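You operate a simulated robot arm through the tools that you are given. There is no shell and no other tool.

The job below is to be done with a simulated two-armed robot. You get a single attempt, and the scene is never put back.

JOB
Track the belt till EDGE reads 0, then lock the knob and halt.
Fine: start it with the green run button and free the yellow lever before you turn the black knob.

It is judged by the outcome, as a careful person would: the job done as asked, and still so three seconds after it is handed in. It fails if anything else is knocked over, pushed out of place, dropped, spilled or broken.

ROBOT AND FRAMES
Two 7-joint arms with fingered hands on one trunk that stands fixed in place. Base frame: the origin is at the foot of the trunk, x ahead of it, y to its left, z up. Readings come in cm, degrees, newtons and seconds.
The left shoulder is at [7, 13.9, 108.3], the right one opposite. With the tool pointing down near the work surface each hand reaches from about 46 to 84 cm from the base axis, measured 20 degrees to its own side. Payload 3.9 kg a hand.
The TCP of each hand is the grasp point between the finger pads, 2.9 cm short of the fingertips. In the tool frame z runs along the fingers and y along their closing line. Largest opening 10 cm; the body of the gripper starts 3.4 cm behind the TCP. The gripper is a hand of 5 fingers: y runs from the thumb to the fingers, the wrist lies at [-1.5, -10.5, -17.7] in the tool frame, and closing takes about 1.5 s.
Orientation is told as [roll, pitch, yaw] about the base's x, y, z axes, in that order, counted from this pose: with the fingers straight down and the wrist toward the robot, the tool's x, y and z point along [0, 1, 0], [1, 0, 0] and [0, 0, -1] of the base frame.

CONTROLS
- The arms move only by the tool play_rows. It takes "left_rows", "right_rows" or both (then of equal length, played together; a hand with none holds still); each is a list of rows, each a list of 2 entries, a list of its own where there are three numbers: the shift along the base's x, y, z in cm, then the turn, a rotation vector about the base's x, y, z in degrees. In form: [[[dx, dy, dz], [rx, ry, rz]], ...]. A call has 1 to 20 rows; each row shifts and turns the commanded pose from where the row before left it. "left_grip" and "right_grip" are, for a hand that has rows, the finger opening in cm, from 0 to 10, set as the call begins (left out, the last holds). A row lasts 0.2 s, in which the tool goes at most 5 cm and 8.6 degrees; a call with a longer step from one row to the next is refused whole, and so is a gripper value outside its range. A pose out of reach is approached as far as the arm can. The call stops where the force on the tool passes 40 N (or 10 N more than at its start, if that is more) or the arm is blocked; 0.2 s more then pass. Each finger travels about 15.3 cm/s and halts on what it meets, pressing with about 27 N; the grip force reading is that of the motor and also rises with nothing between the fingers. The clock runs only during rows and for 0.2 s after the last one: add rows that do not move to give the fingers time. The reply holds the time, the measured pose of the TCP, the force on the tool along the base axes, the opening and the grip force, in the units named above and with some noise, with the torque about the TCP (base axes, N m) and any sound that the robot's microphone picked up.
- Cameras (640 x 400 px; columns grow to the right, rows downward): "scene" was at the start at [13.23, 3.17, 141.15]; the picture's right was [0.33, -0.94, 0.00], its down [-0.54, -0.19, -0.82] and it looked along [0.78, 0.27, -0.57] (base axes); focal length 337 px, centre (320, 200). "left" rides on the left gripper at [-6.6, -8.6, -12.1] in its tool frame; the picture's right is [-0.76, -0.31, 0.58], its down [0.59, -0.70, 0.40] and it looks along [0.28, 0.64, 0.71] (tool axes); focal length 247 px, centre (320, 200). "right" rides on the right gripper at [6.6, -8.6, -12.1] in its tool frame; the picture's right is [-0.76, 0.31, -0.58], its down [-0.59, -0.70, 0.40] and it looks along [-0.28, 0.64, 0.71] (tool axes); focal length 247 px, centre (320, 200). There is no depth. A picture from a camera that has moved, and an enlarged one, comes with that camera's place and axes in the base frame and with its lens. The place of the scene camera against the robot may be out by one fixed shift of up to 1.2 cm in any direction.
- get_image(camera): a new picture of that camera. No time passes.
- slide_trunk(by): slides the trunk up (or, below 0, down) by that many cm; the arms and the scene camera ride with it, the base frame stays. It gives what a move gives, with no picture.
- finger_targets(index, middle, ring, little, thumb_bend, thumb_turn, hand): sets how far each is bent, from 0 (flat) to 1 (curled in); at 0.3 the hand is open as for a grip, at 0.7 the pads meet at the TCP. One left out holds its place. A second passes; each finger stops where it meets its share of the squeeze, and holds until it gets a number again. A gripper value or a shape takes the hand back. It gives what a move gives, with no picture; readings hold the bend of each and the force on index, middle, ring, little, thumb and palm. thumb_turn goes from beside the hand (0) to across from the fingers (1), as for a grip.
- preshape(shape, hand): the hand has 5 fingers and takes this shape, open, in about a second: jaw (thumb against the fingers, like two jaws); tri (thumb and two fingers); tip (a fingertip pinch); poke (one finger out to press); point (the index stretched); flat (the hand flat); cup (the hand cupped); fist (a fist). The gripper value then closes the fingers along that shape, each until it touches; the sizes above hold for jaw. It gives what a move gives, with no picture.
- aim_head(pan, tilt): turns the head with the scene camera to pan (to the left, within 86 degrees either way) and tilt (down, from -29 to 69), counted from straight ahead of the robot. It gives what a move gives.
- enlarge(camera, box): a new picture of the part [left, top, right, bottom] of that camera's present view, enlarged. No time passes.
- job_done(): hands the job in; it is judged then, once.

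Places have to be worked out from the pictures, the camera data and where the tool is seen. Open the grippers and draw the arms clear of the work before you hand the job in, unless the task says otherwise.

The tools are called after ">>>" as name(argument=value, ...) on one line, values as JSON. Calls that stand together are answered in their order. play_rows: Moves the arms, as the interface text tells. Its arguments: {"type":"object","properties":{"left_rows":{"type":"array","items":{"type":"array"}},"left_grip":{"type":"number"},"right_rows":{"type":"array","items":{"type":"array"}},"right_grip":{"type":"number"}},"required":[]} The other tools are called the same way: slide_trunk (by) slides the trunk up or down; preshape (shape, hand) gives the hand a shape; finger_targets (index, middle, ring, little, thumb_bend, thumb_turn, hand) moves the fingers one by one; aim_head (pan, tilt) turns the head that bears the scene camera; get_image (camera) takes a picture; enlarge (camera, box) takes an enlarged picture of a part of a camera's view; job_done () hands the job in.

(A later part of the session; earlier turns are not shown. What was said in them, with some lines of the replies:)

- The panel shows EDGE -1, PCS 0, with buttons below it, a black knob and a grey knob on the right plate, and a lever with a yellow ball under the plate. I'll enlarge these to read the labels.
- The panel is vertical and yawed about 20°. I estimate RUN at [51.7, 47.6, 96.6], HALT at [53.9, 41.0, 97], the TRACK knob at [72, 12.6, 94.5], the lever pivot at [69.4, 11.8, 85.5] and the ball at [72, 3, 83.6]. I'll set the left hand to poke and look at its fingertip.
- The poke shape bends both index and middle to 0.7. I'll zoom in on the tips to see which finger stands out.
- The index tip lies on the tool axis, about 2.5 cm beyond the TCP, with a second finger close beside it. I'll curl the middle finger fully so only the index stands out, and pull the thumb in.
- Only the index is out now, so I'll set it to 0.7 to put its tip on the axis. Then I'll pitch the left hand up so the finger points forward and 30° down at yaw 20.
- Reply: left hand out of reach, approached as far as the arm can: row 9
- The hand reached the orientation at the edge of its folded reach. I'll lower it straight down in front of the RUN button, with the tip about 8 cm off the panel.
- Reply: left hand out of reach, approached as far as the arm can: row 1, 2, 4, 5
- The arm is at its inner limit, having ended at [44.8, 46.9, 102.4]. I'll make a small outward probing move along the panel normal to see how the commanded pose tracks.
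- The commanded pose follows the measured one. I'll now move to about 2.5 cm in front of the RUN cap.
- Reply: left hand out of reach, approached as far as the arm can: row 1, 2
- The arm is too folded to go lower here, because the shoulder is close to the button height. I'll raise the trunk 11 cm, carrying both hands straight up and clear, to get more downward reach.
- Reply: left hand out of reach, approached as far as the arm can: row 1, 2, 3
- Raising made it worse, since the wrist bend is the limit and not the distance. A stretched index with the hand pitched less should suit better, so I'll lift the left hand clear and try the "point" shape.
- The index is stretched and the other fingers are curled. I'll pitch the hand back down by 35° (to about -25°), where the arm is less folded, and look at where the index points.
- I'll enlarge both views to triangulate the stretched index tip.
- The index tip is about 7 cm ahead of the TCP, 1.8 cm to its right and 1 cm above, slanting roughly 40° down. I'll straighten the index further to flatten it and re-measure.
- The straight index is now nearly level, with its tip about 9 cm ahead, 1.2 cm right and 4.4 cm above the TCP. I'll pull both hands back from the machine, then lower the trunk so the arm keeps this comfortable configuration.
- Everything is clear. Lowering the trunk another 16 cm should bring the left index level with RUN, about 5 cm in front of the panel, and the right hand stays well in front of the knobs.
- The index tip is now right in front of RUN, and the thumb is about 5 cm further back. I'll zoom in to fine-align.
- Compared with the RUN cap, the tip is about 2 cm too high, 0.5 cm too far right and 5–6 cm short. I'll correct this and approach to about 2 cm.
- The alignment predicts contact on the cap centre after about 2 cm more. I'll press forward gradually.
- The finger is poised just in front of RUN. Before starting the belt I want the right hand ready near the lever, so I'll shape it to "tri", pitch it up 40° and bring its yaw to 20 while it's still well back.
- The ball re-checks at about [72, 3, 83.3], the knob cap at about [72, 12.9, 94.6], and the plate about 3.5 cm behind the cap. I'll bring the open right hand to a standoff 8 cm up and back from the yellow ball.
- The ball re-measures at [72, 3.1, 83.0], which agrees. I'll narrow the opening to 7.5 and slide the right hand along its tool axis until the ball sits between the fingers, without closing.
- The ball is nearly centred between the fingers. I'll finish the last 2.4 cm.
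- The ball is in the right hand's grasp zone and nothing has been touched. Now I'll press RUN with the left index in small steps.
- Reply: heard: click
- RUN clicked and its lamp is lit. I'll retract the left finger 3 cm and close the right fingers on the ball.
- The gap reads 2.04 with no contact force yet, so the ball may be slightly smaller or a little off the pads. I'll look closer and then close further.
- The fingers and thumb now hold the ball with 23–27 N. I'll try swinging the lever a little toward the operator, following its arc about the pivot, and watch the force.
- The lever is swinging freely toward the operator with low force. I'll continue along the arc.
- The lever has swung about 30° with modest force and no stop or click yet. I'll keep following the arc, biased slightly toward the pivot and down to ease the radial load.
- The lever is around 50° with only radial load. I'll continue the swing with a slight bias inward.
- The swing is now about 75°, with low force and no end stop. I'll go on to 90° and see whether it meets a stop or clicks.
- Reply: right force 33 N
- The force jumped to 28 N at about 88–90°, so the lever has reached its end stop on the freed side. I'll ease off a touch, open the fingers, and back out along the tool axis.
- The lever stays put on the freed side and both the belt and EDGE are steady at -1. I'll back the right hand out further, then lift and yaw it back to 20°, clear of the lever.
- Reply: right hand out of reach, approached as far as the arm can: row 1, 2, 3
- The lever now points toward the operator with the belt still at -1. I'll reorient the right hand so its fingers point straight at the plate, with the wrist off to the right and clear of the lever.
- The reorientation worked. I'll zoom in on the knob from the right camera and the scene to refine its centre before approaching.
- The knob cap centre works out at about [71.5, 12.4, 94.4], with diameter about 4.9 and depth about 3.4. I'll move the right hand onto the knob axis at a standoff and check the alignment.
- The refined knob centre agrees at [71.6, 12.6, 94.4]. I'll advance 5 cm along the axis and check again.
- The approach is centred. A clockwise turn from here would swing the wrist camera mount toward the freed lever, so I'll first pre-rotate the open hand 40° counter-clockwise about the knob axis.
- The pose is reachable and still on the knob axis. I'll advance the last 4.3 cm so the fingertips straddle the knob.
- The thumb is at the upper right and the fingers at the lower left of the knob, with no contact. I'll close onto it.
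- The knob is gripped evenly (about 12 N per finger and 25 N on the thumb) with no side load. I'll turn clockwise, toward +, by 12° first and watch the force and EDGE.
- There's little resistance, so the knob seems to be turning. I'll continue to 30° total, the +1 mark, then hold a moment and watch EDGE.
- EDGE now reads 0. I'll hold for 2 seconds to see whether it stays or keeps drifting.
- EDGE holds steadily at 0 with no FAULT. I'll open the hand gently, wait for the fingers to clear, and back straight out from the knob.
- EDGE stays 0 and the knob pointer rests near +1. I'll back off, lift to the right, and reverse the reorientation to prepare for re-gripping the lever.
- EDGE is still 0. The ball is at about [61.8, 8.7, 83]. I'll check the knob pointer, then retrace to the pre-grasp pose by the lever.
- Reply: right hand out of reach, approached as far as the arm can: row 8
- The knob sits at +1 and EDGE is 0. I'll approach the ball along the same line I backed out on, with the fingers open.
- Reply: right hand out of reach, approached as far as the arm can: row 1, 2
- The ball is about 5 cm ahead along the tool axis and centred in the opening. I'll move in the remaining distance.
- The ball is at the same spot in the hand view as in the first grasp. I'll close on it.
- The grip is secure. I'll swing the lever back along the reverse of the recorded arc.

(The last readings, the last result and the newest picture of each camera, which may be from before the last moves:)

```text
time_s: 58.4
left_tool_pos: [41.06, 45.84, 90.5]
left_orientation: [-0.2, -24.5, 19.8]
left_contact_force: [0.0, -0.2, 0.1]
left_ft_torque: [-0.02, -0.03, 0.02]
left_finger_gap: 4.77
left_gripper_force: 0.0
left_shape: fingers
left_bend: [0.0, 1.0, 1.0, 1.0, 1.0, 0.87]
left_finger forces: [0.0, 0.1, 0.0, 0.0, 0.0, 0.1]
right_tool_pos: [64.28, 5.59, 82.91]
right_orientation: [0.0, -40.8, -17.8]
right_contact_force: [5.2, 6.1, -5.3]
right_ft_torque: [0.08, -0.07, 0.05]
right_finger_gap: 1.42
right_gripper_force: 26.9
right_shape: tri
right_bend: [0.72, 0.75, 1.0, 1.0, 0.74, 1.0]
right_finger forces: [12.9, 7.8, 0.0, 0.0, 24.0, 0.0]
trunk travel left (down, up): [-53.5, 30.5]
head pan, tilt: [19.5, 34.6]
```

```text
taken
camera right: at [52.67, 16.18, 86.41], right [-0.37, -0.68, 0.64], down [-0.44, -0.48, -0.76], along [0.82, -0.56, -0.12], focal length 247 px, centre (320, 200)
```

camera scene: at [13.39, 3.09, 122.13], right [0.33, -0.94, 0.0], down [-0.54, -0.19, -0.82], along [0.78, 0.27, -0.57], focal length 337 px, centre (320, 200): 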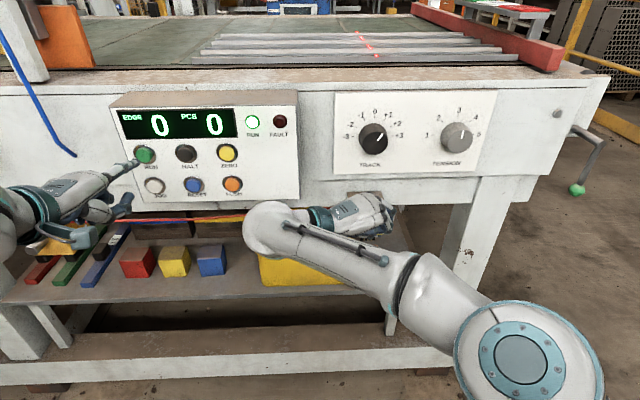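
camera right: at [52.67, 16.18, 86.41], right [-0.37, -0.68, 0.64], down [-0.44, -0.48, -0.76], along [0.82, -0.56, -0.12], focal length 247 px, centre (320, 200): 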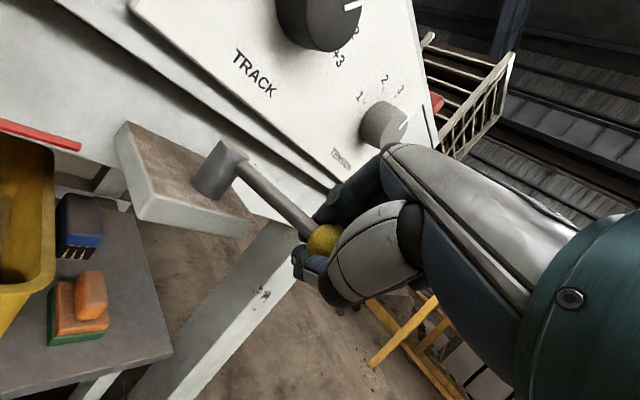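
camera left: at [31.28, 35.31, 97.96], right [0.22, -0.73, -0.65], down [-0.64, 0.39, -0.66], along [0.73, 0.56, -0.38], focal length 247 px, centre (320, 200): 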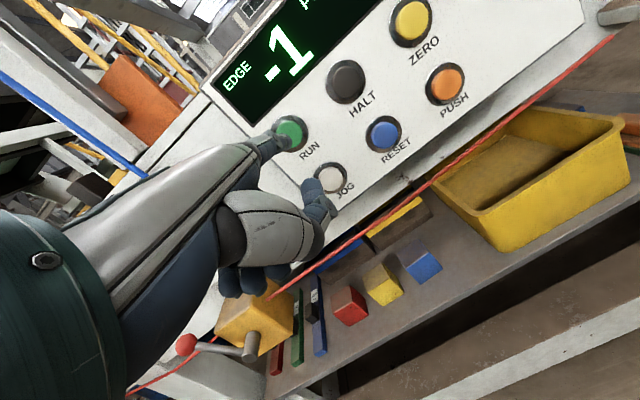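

The lever is following with low force. I'll continue back toward the locked position.

>>> play_rows(right_rows=[[[0.65, -0.55, 0], [0, 0, 4]], [[0.72, -0.5, 0], [0, 0, 4]], [[0.77, -0.43, 0], [0, 0, 4]], [[0.8, -0.35, 0], [0, 0, 4]], [[0.78, -0.25, 0], [0, 0, 4]], [[0.78, -0.15, 0], [0, 0, 4]], [[0.78, -0.06, 0], [0, 0, 4]]])

>>> get_image(camera="right")

>>> get_image(camera="scene")

```text
time_s: 60.0
left_tool_pos: [40.97, 45.83, 90.55]
left_orientation: [-0.2, -24.6, 19.7]
left_contact_force: [-0.8, -0.1, -0.2]
left_ft_torque: [0.02, 0.03, 0.0]
left_finger_gap: 4.77
left_gripper_force: 0.0
left_shape: fingers
left_bend: [0.0, 1.0, 1.0, 1.0, 1.0, 0.87]
left_finger forces: [0.1, 0.0, 0.1, 0.0, 0.0, 0.0]
right_tool_pos: [69.53, 3.13, 82.83]
right_orientation: [0.0, -40.7, 10.0]
right_contact_force: [-1.5, 5.1, -7.8]
right_ft_torque: [0.04, 0.03, 0.15]
right_finger_gap: 1.47
right_gripper_force: 26.7
right_shape: tri
right_bend: [0.72, 0.74, 1.0, 1.0, 0.74, 1.0]
right_finger forces: [11.1, 8.9, 0.1, 0.0, 22.6, 0.1]
trunk travel left (down, up): [-53.5, 30.5]
head pan, tilt: [19.5, 34.6]
```

```text
taken
camera right: at [54.29, 7.17, 86.38], right [-0.01, -0.77, 0.64], down [-0.17, -0.63, -0.76], along [0.99, -0.11, -0.12], focal length 247 px, centre (320, 200)
```

right: 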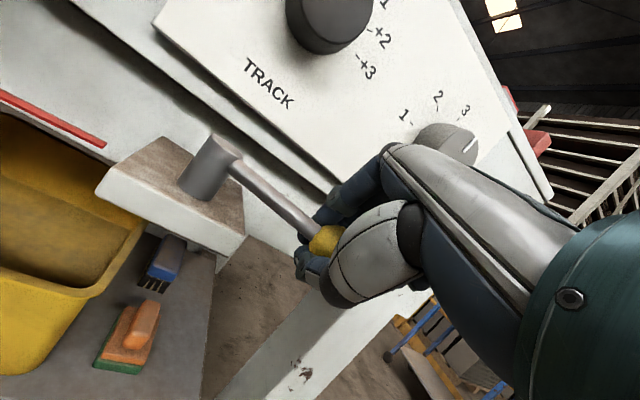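

```text
taken
camera scene: at [13.35, 3.26, 122.13], right [0.33, -0.94, 0.0], down [-0.54, -0.19, -0.82], along [0.78, 0.27, -0.57], focal length 337 px, centre (320, 200)
```

scene: 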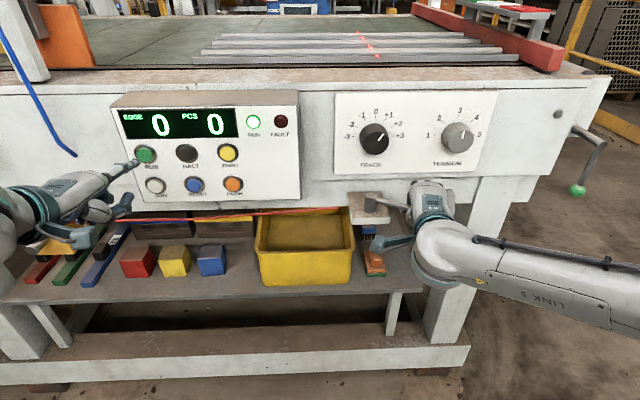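

EDGE is 0 and the lever is nearly home. I'll push the last part until it meets its stop.

>>> play_rows(right_rows=[[[0.8, 0.03, 0], [0, 0, 4]], [[0.8, 0.1, 0], [0, 0, 3]], [[0.8, 0.17, 0], [0, 0, 3]]])

>>> enlarge(camera="scene", box=[340, 150, 480, 260])

```text
time_s: 60.8
left_tool_pos: [41.03, 45.79, 90.54]
left_orientation: [-0.1, -24.5, 19.9]
left_contact_force: [-0.3, -0.5, 0.5]
left_ft_torque: [-0.01, -0.03, 0.03]
left_finger_gap: 4.78
left_gripper_force: 0.0
left_shape: fingers
left_bend: [0.0, 1.0, 1.0, 1.0, 1.0, 0.87]
left_finger forces: [0.0, 0.0, 0.0, 0.0, 0.1, 0.0]
right_tool_pos: [72.01, 3.48, 82.67]
right_orientation: [-0.1, -40.8, 19.9]
right_contact_force: [-0.4, 2.2, -10.0]
right_ft_torque: [0.03, -0.02, 0.13]
right_finger_gap: 1.45
right_gripper_force: 26.9
right_shape: tri
right_bend: [0.72, 0.74, 1.0, 1.0, 0.74, 1.0]
right_finger forces: [9.5, 9.7, 0.0, 0.1, 22.7, 0.0]
trunk travel left (down, up): [-53.5, 30.5]
head pan, tilt: [19.5, 34.6]
```

```text
3.64 times, centred on (410, 205) of scene
camera zoom: at [13.39, 3.23, 122.13], right [0.33, -0.94, 0.0], down [-0.54, -0.19, -0.82], along [0.78, 0.27, -0.57], focal length 1225 px, centre (-7, 182)
```

zoom: 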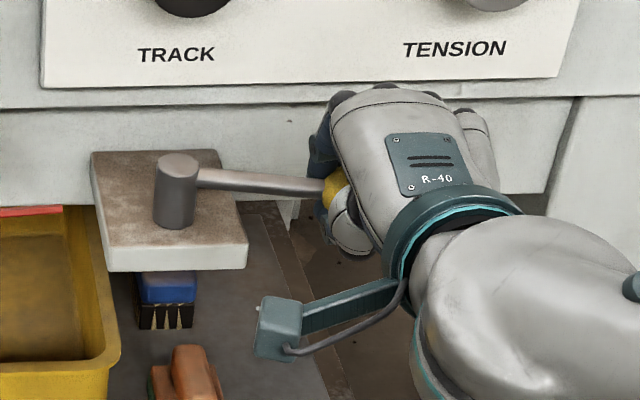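

The lever looks back in its original place, but no stop has been felt yet. I'll nudge further forward gently until the force rises.

>>> play_rows(right_rows=[[[0.4, 0.1, 0], [0, 0, 1]], [[0.4, 0.12, 0], [0, 0, 1]]])

>>> enlarge(camera="scene", box=[340, 150, 480, 260])

```text
time_s: 61.4
left_tool_pos: [40.99, 45.67, 90.68]
left_orientation: [-0.2, -24.7, 19.7]
left_contact_force: [0.1, -0.5, -0.4]
left_ft_torque: [-0.05, 0.0, -0.01]
left_finger_gap: 4.75
left_gripper_force: 0.1
left_shape: fingers
left_bend: [0.0, 1.0, 1.0, 1.0, 1.0, 0.87]
left_finger forces: [0.1, 0.1, 0.0, 0.1, 0.0, 0.1]
right_tool_pos: [72.74, 3.58, 82.81]
right_orientation: [0.2, -40.7, 22.0]
right_contact_force: [-10.4, -1.6, -12.0]
right_ft_torque: [0.01, 0.05, 0.04]
right_finger_gap: 1.15
right_gripper_force: 27.2
right_shape: tri
right_bend: [0.72, 0.75, 1.0, 1.0, 0.74, 1.0]
right_finger forces: [3.8, 6.1, 0.1, 0.1, 25.2, 0.0]
trunk travel left (down, up): [-53.5, 30.5]
head pan, tilt: [19.5, 34.6]
```

```text
3.64 times, centred on (410, 205) of scene
camera zoom: at [13.26, 3.14, 122.14], right [0.33, -0.94, 0.0], down [-0.54, -0.19, -0.82], along [0.78, 0.27, -0.57], focal length 1225 px, centre (-7, 182)
```

zoom: 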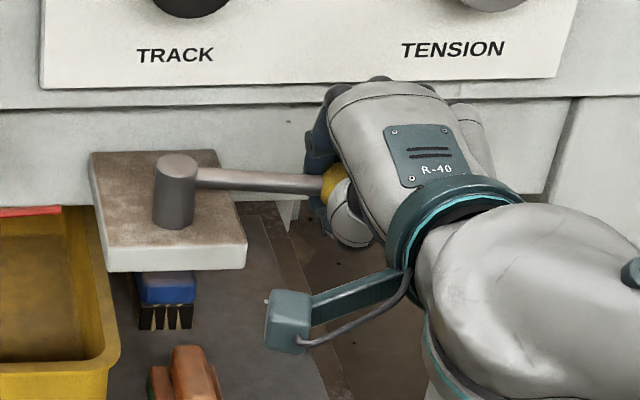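

The force along the push has risen to about 10 N and the ball is slightly beyond where it began. One more small nudge will confirm it's against the stop.

>>> play_rows(right_rows=[[[0.35, 0.12, 0], [0, 0, 0]], [[0, 0, 0], [0, 0, 0]]])

>>> get_image(camera="scene")

```text
time_s: 62.0
left_tool_pos: [40.95, 45.76, 90.67]
left_orientation: [-0.2, -24.7, 19.8]
left_contact_force: [-0.4, -0.2, 0.1]
left_ft_torque: [0.04, -0.01, 0.01]
left_finger_gap: 4.77
left_gripper_force: 0.0
left_shape: fingers
left_bend: [0.0, 1.0, 1.0, 1.0, 1.0, 0.87]
left_finger forces: [0.0, 0.1, 0.0, 0.0, 0.1, 0.0]
right_tool_pos: [72.93, 3.78, 82.73]
right_orientation: [0.1, -40.7, 22.0]
right_contact_force: [-18.4, -3.9, -15.9]
right_ft_torque: [0.04, 0.05, -0.01]
right_finger_gap: 1.25
right_gripper_force: 27.4
right_shape: tri
right_bend: [0.72, 0.75, 1.0, 1.0, 0.74, 1.0]
right_finger forces: [0.9, 4.4, 0.1, 0.0, 28.1, 0.1]
trunk travel left (down, up): [-53.5, 30.5]
head pan, tilt: [19.5, 34.6]
```

```text
taken
camera scene: at [13.2, 3.13, 122.15], right [0.33, -0.94, 0.0], down [-0.53, -0.19, -0.82], along [0.78, 0.27, -0.57], focal length 337 px, centre (320, 200)
```

scene: 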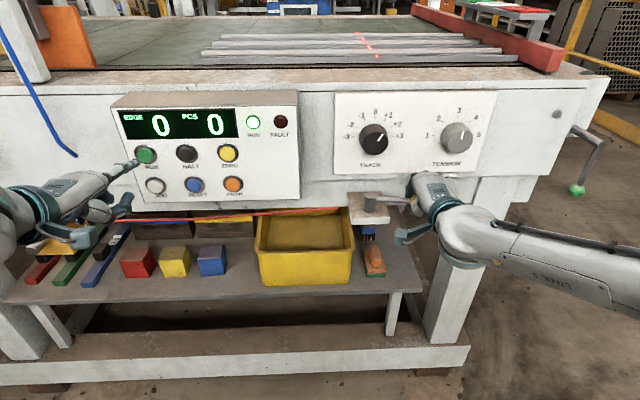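

The lever is firmly on its stop with 18 N against it, and EDGE is still 0. I'll open the fingers to 7 and back out along the tool axis.

>>> play_rows(right_rows=[[[0, 0, 0], [0, 0, 0]], [[0, 0, 0], [0, 0, 0]], [[0, 0, 0], [0, 0, 0]], [[0, 0, 0], [0, 0, 0]]], right_grip=7)

>>> get_image(camera="right")

```text
time_s: 63.0
left_tool_pos: [41.02, 45.76, 90.78]
left_orientation: [-0.2, -24.7, 19.8]
left_contact_force: [-0.6, -0.1, 0.4]
left_ft_torque: [0.02, -0.01, 0.0]
left_finger_gap: 4.74
left_gripper_force: 0.1
left_shape: fingers
left_bend: [0.0, 1.0, 1.0, 1.0, 1.0, 0.87]
left_finger forces: [0.1, 0.0, 0.0, 0.0, 0.1, 0.0]
right_tool_pos: [72.97, 3.85, 83.01]
right_orientation: [0.0, -40.8, 21.9]
right_contact_force: [0.0, -0.7, 0.2]
right_ft_torque: [0.0, -0.02, -0.01]
right_finger_gap: 6.96
right_gripper_force: 0.1
right_shape: tri
right_bend: [0.41, 0.36, 0.99, 1.0, 0.31, 0.99]
right_finger forces: [0.0, 0.4, 0.1, 0.0, 0.1, 0.0]
trunk travel left (down, up): [-53.5, 30.5]
head pan, tilt: [19.5, 34.6]
```

```text
taken
camera right: at [57.29, 4.48, 86.54], right [0.15, -0.76, 0.64], down [-0.03, -0.65, -0.76], along [0.99, 0.09, -0.12], focal length 247 px, centre (320, 200)
```

right: 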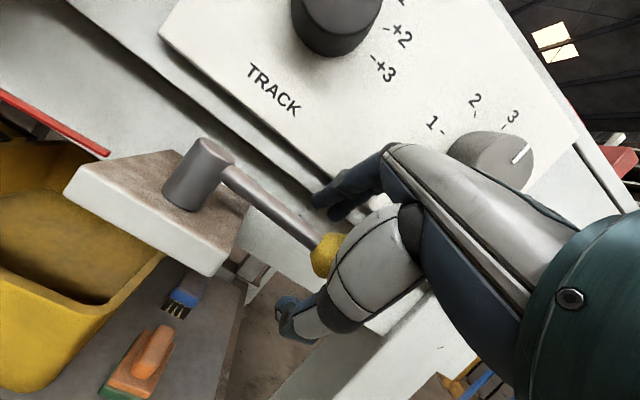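

The fingers are clear all round. I'll back the right hand out along its tool axis by 8 cm, then further back away from the machine.

>>> play_rows(right_rows=[[[-0.5, -0.2, 0.6], [0, 0, 0]], [[-0.97, -0.39, 1.21], [0, 0, 0]], [[-0.97, -0.39, 1.21], [0, 0, 0]], [[-0.97, -0.39, 1.21], [0, 0, 0]], [[-0.97, -0.39, 1.21], [0, 0, 0]], [[-0.97, -0.39, 1.21], [0, 0, 0]], [[-2.0, -1.0, 1.5], [0, 0, 0]], [[-2.0, -1.0, 1.5], [0, 0, 0]], [[-2.0, -1.0, 1.5], [0, 0, 0]]])

>>> get_image(camera="scene")

>>> enlarge(camera="scene", box=[320, 80, 520, 260])

```text
time_s: 65.0
left_tool_pos: [40.85, 45.7, 90.78]
left_orientation: [-0.1, -24.7, 19.8]
left_contact_force: [-0.3, 0.8, 0.7]
left_ft_torque: [-0.01, -0.07, 0.0]
left_finger_gap: 4.77
left_gripper_force: 0.0
left_shape: fingers
left_bend: [0.0, 1.0, 1.0, 1.0, 1.0, 0.87]
left_finger forces: [0.0, 0.0, 0.0, 0.0, 0.0, 0.1]
right_tool_pos: [61.43, -1.37, 94.15]
right_orientation: [0.1, -40.9, 21.9]
right_contact_force: [0.3, 0.2, 0.1]
right_ft_torque: [0.02, 0.01, -0.01]
right_finger_gap: 6.95
right_gripper_force: 0.0
right_shape: tri
right_bend: [0.41, 0.36, 0.99, 0.99, 0.3, 0.99]
right_finger forces: [0.0, 0.0, 0.1, 0.1, 0.0, 0.0]
trunk travel left (down, up): [-53.5, 30.5]
head pan, tilt: [19.5, 34.6]
```

```text
taken
camera scene: at [13.14, 3.16, 122.16], right [0.33, -0.94, 0.0], down [-0.53, -0.19, -0.82], along [0.78, 0.27, -0.57], focal length 337 px, centre (320, 200)
```

scene: 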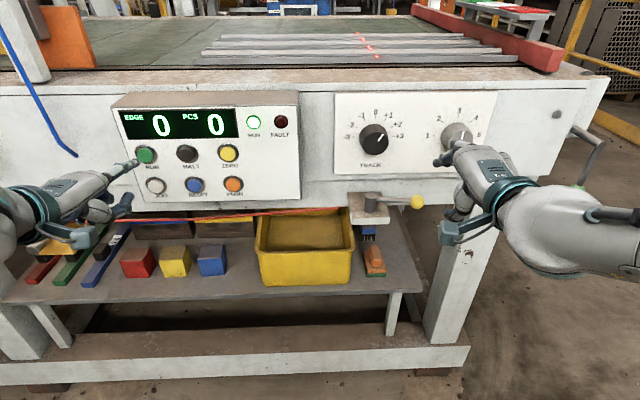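

```text
2.22 times, centred on (420, 170) of scene
camera zoom: at [13.14, 3.16, 122.16], right [0.33, -0.94, 0.0], down [-0.53, -0.19, -0.82], along [0.78, 0.27, -0.57], focal length 749 px, centre (98, 267)
```

zoom: 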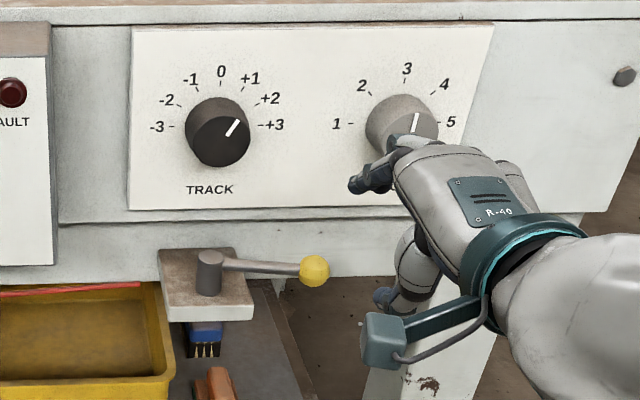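

The ball is back at its exact original pixel, so the lever is locked, the knob is at +1 and EDGE reads 0. Now I'll shift the left index 7 cm right along the panel to HALT.

>>> play_rows(left_rows=[[[0.77, -2.18, 0], [0, 0, 0]], [[0.77, -2.18, 0], [0, 0, 0]], [[0.77, -2.18, 0], [0, 0, 0]]])

>>> enlarge(camera="scene", box=[100, 90, 300, 220])

>>> enlarge(camera="left", box=[220, 90, 380, 220])

```text
time_s: 65.8
left_tool_pos: [43.34, 39.05, 90.78]
left_orientation: [-0.2, -24.6, 19.8]
left_contact_force: [-0.4, 0.1, 0.4]
left_ft_torque: [-0.03, -0.04, 0.03]
left_finger_gap: 4.73
left_gripper_force: 0.1
left_shape: fingers
left_bend: [0.0, 1.0, 1.0, 1.0, 1.0, 0.87]
left_finger forces: [0.0, 0.1, 0.1, 0.1, 0.1, 0.1]
right_tool_pos: [61.7, -1.41, 93.97]
right_orientation: [0.1, -40.8, 21.9]
right_contact_force: [-0.2, -0.6, 0.6]
right_ft_torque: [-0.01, 0.02, 0.0]
right_finger_gap: 6.96
right_gripper_force: 0.1
right_shape: tri
right_bend: [0.41, 0.36, 0.99, 0.99, 0.3, 0.99]
right_finger forces: [0.0, 0.1, 0.1, 0.0, 0.0, 0.1]
trunk travel left (down, up): [-53.5, 30.5]
head pan, tilt: [19.5, 34.6]
```

```text
3.08 times, centred on (200, 155) of scene
camera zoom: at [13.26, 3.13, 122.15], right [0.33, -0.94, 0.0], down [-0.54, -0.19, -0.82], along [0.78, 0.27, -0.57], focal length 1037 px, centre (689, 338)
```

zoom: 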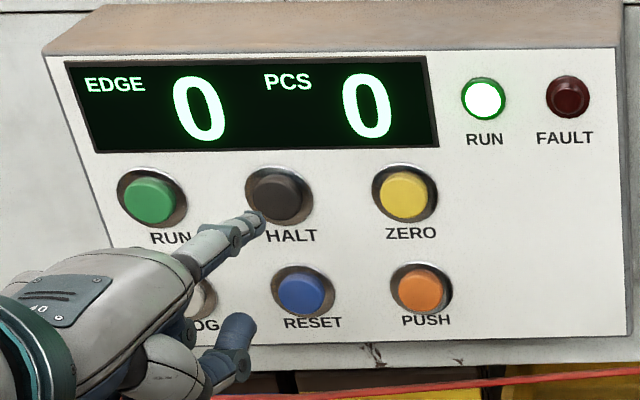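

```text
3.08 times, centred on (300, 155) of left
camera zoom: at [33.56, 28.64, 98.05], right [0.22, -0.73, -0.65], down [-0.64, 0.39, -0.66], along [0.73, 0.56, -0.38], focal length 760 px, centre (382, 338)
```

zoom: 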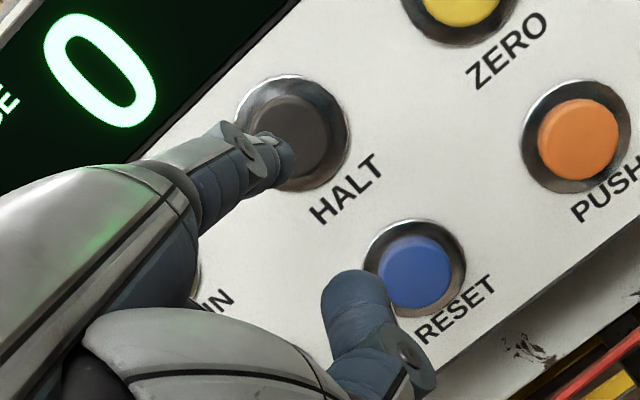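

The view of HALT matches the earlier view of RUN before pressing. I'll press forward by the same 3 cm.

>>> play_rows(left_rows=[[[0.94, 0.34, 0], [0, 0, 0]], [[0.94, 0.34, 0], [0, 0, 0]], [[0.47, 0.17, 0], [0, 0, 0]], [[0.47, 0.17, 0], [0, 0, 0]]])

>>> enlarge(camera="scene", box=[100, 90, 300, 220])

```text
time_s: 66.8
left_tool_pos: [46.16, 40.13, 90.86]
left_orientation: [-0.2, -24.7, 19.7]
left_contact_force: [-2.1, -1.2, -0.5]
left_ft_torque: [0.05, -0.09, -0.07]
left_finger_gap: 4.71
left_gripper_force: 1.6
left_shape: fingers
left_bend: [0.0, 1.0, 1.0, 1.0, 1.0, 0.87]
left_finger forces: [2.6, 0.0, 0.1, 0.0, 0.0, 0.0]
right_tool_pos: [61.47, -1.27, 94.1]
right_orientation: [0.2, -40.7, 22.0]
right_contact_force: [0.4, 0.1, 0.6]
right_ft_torque: [0.02, 0.01, -0.05]
right_finger_gap: 7.0
right_gripper_force: 0.0
right_shape: tri
right_bend: [0.41, 0.36, 0.99, 0.99, 0.3, 0.99]
right_finger forces: [0.0, 0.0, 0.0, 0.1, 0.0, 0.1]
trunk travel left (down, up): [-53.5, 30.5]
head pan, tilt: [19.5, 34.6]
heard: click
```

```text
3.08 times, centred on (200, 155) of scene
camera zoom: at [13.17, 3.15, 122.16], right [0.33, -0.94, 0.0], down [-0.53, -0.19, -0.82], along [0.78, 0.27, -0.57], focal length 1037 px, centre (689, 338)
```

zoom: 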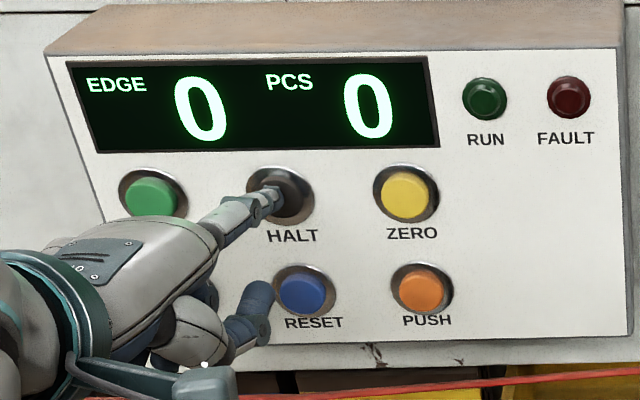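

HALT clicked, the RUN lamp is off and EDGE reads 0. I'll retract both hands straight back from the machine and open the right gripper.

>>> play_rows(left_rows=[[[-0.94, -0.34, 0], [0, 0, 0]], [[-1.5, -0.54, 0], [0, 0, 0]], [[-1.5, -0.54, 0], [0, 0, 0]], [[-1.5, -0.54, 0], [0, 0, 0]], [[-0.5, 0, 1], [0, 0, 0]]], right_rows=[[[-1.88, -0.68, 0.5], [0, 0, 0]], [[-1.88, -0.68, 0.5], [0, 0, 0]], [[-1.88, -0.68, 0.5], [0, 0, 0]], [[-1.5, -0.68, 0.5], [0, 0, 0]], [[-1.5, -0.68, 0.5], [0, 0, 0]]], right_grip=10)

>>> get_image(camera="scene")

```text
time_s: 68.0
left_tool_pos: [40.2, 38.08, 91.75]
left_orientation: [0.0, -24.5, 19.7]
left_contact_force: [0.3, 0.3, -0.3]
left_ft_torque: [0.04, 0.01, 0.02]
left_finger_gap: 4.79
left_gripper_force: 0.0
left_shape: fingers
left_bend: [0.0, 1.0, 1.0, 1.0, 1.0, 0.87]
left_finger forces: [0.0, 0.0, 0.0, 0.0, 0.0, 0.0]
right_tool_pos: [52.95, -4.94, 96.52]
right_orientation: [0.1, -40.8, 21.7]
right_contact_force: [0.3, 0.2, 0.8]
right_ft_torque: [0.01, -0.03, 0.02]
right_finger_gap: 10.0
right_gripper_force: 0.1
right_shape: tri
right_bend: [0.3, 0.3, 0.99, 0.99, 0.3, 0.98]
right_finger forces: [0.0, 0.1, 0.0, 0.0, 0.1, 0.0]
trunk travel left (down, up): [-53.5, 30.5]
head pan, tilt: [19.5, 34.6]
```

```text
taken
camera scene: at [13.21, 3.08, 122.16], right [0.33, -0.94, 0.0], down [-0.54, -0.19, -0.82], along [0.78, 0.27, -0.57], focal length 337 px, centre (320, 200)
```

scene: 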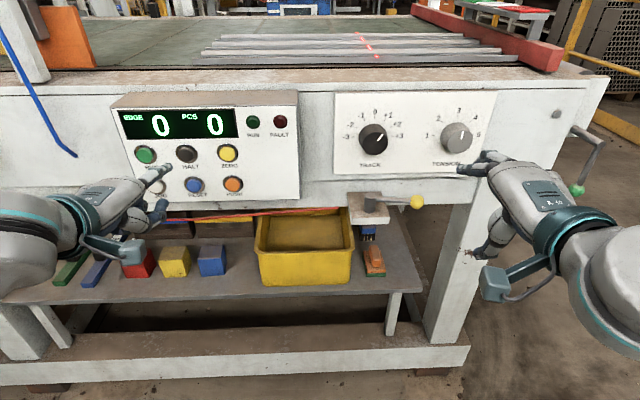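

The belt is halted with EDGE 0, the lever locked and nothing disturbed. I'll open the left hand too and raise the trunk so both arms are clear of the panel.

>>> preshape(hand="left", shape="jaw")

>>> slide_trunk(by=22)

>>> get_image(camera="scene")

>>> enlarge(camera="scene", box=[140, 160, 460, 310])

```text
time_s: 68.9
left_tool_pos: [40.16, 38.23, 91.73]
left_orientation: [-0.2, -24.6, 19.8]
left_contact_force: [-0.1, 0.5, 0.2]
left_ft_torque: [0.02, 0.01, 0.0]
left_finger_gap: 10.0
left_gripper_force: 0.1
left_shape: jaw
left_bend: [0.3, 0.3, 0.3, 0.3, 0.3, 0.97]
left_finger forces: [0.0, 0.0, 0.0, 0.0, 0.0, 0.0]
right_tool_pos: [52.94, -4.66, 96.36]
right_orientation: [0.1, -40.8, 21.9]
right_contact_force: [0.2, -0.3, -0.3]
right_ft_torque: [0.01, 0.02, 0.02]
right_finger_gap: 9.96
right_gripper_force: 0.0
right_shape: tri
right_bend: [0.3, 0.3, 0.99, 0.99, 0.3, 0.98]
right_finger forces: [0.0, 0.0, 0.0, 0.0, 0.0, 0.1]
trunk travel left (down, up): [-53.5, 30.5]
head pan, tilt: [19.5, 34.6]
```

```text
time_s: 71.2
left_tool_pos: [40.24, 38.32, 113.78]
left_orientation: [-0.3, -24.6, 19.8]
left_contact_force: [0.0, 0.2, -0.5]
left_ft_torque: [-0.01, 0.02, -0.03]
left_finger_gap: 9.98
left_gripper_force: 0.0
left_shape: jaw
left_bend: [0.3, 0.3, 0.3, 0.3, 0.3, 0.97]
left_finger forces: [0.0, 0.1, 0.0, 0.0, 0.1, 0.0]
right_tool_pos: [53.12, -4.72, 118.43]
right_orientation: [0.0, -40.8, 21.9]
right_contact_force: [0.2, 0.6, 0.4]
right_ft_torque: [-0.02, -0.02, 0.03]
right_finger_gap: 10.01
right_gripper_force: 0.0
right_shape: tri
right_bend: [0.3, 0.3, 0.99, 0.99, 0.3, 0.98]
right_finger forces: [0.0, 0.0, 0.1, 0.1, 0.0, 0.0]
trunk travel left (down, up): [-75.5, 8.5]
head pan, tilt: [19.5, 34.6]
```

```text
taken
camera scene: at [13.24, 3.18, 144.15], right [0.33, -0.94, 0.0], down [-0.54, -0.19, -0.82], along [0.78, 0.27, -0.57], focal length 337 px, centre (320, 200)
```

scene: 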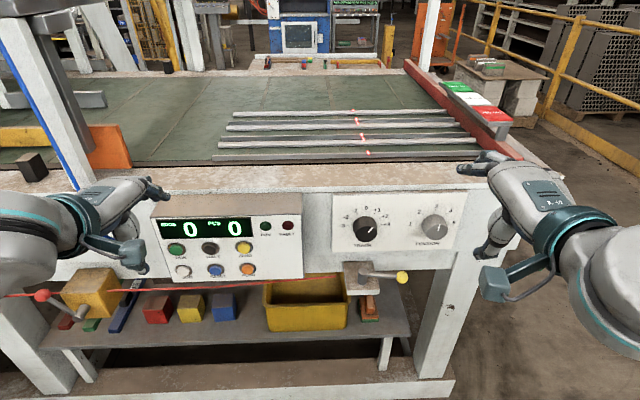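

```text
2.00 times, centred on (300, 235) of scene
camera zoom: at [13.24, 3.18, 144.15], right [0.33, -0.94, 0.0], down [-0.54, -0.19, -0.82], along [0.78, 0.27, -0.57], focal length 674 px, centre (360, 130)
```

zoom: 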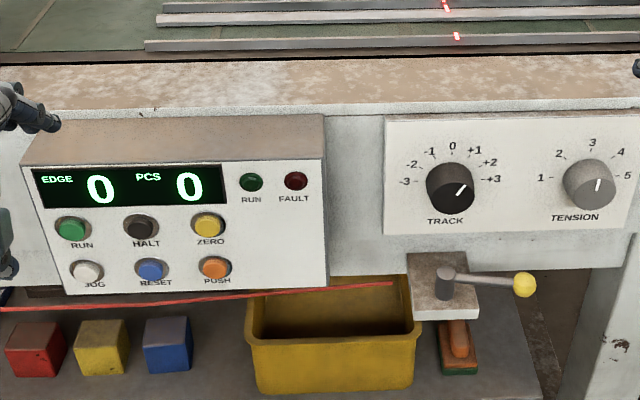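

The final state is as asked: EDGE 0, RUN lamp off, no FAULT, the lever back in its locked position and the TENSION knob unchanged. Both hands are open and clear, so I'm handing the job in.

>>> job_done()

```text
The job is handed in.
```

The belt now tracks at EDGE 0, the black knob is locked and the machine is halted. I've handed the job in.

1. **Start:** I pressed the green RUN button, and the RUN lamp came on with EDGE at -1.
2. **Free the lever:** I swung the yellow lever about 90° toward the operator until it met its stop.
3. **Track:** I turned the black TRACK knob about 30° clockwise, to roughly the +1 mark. EDGE went to 0 and was still 0 at every later check.
4. **Lock:** I swung the lever back until it pressed against its stop, in the same place it started. I took that stop as locked; I didn't try the knob against it.
5. **Halt:** I pressed HALT, and the RUN lamp went out with EDGE still at 0.

The FAULT lamp stayed off in every view I took, and the TENSION knob looks unchanged. Both hands are open and clear of the machine, and I saw nothing knocked over or moved.
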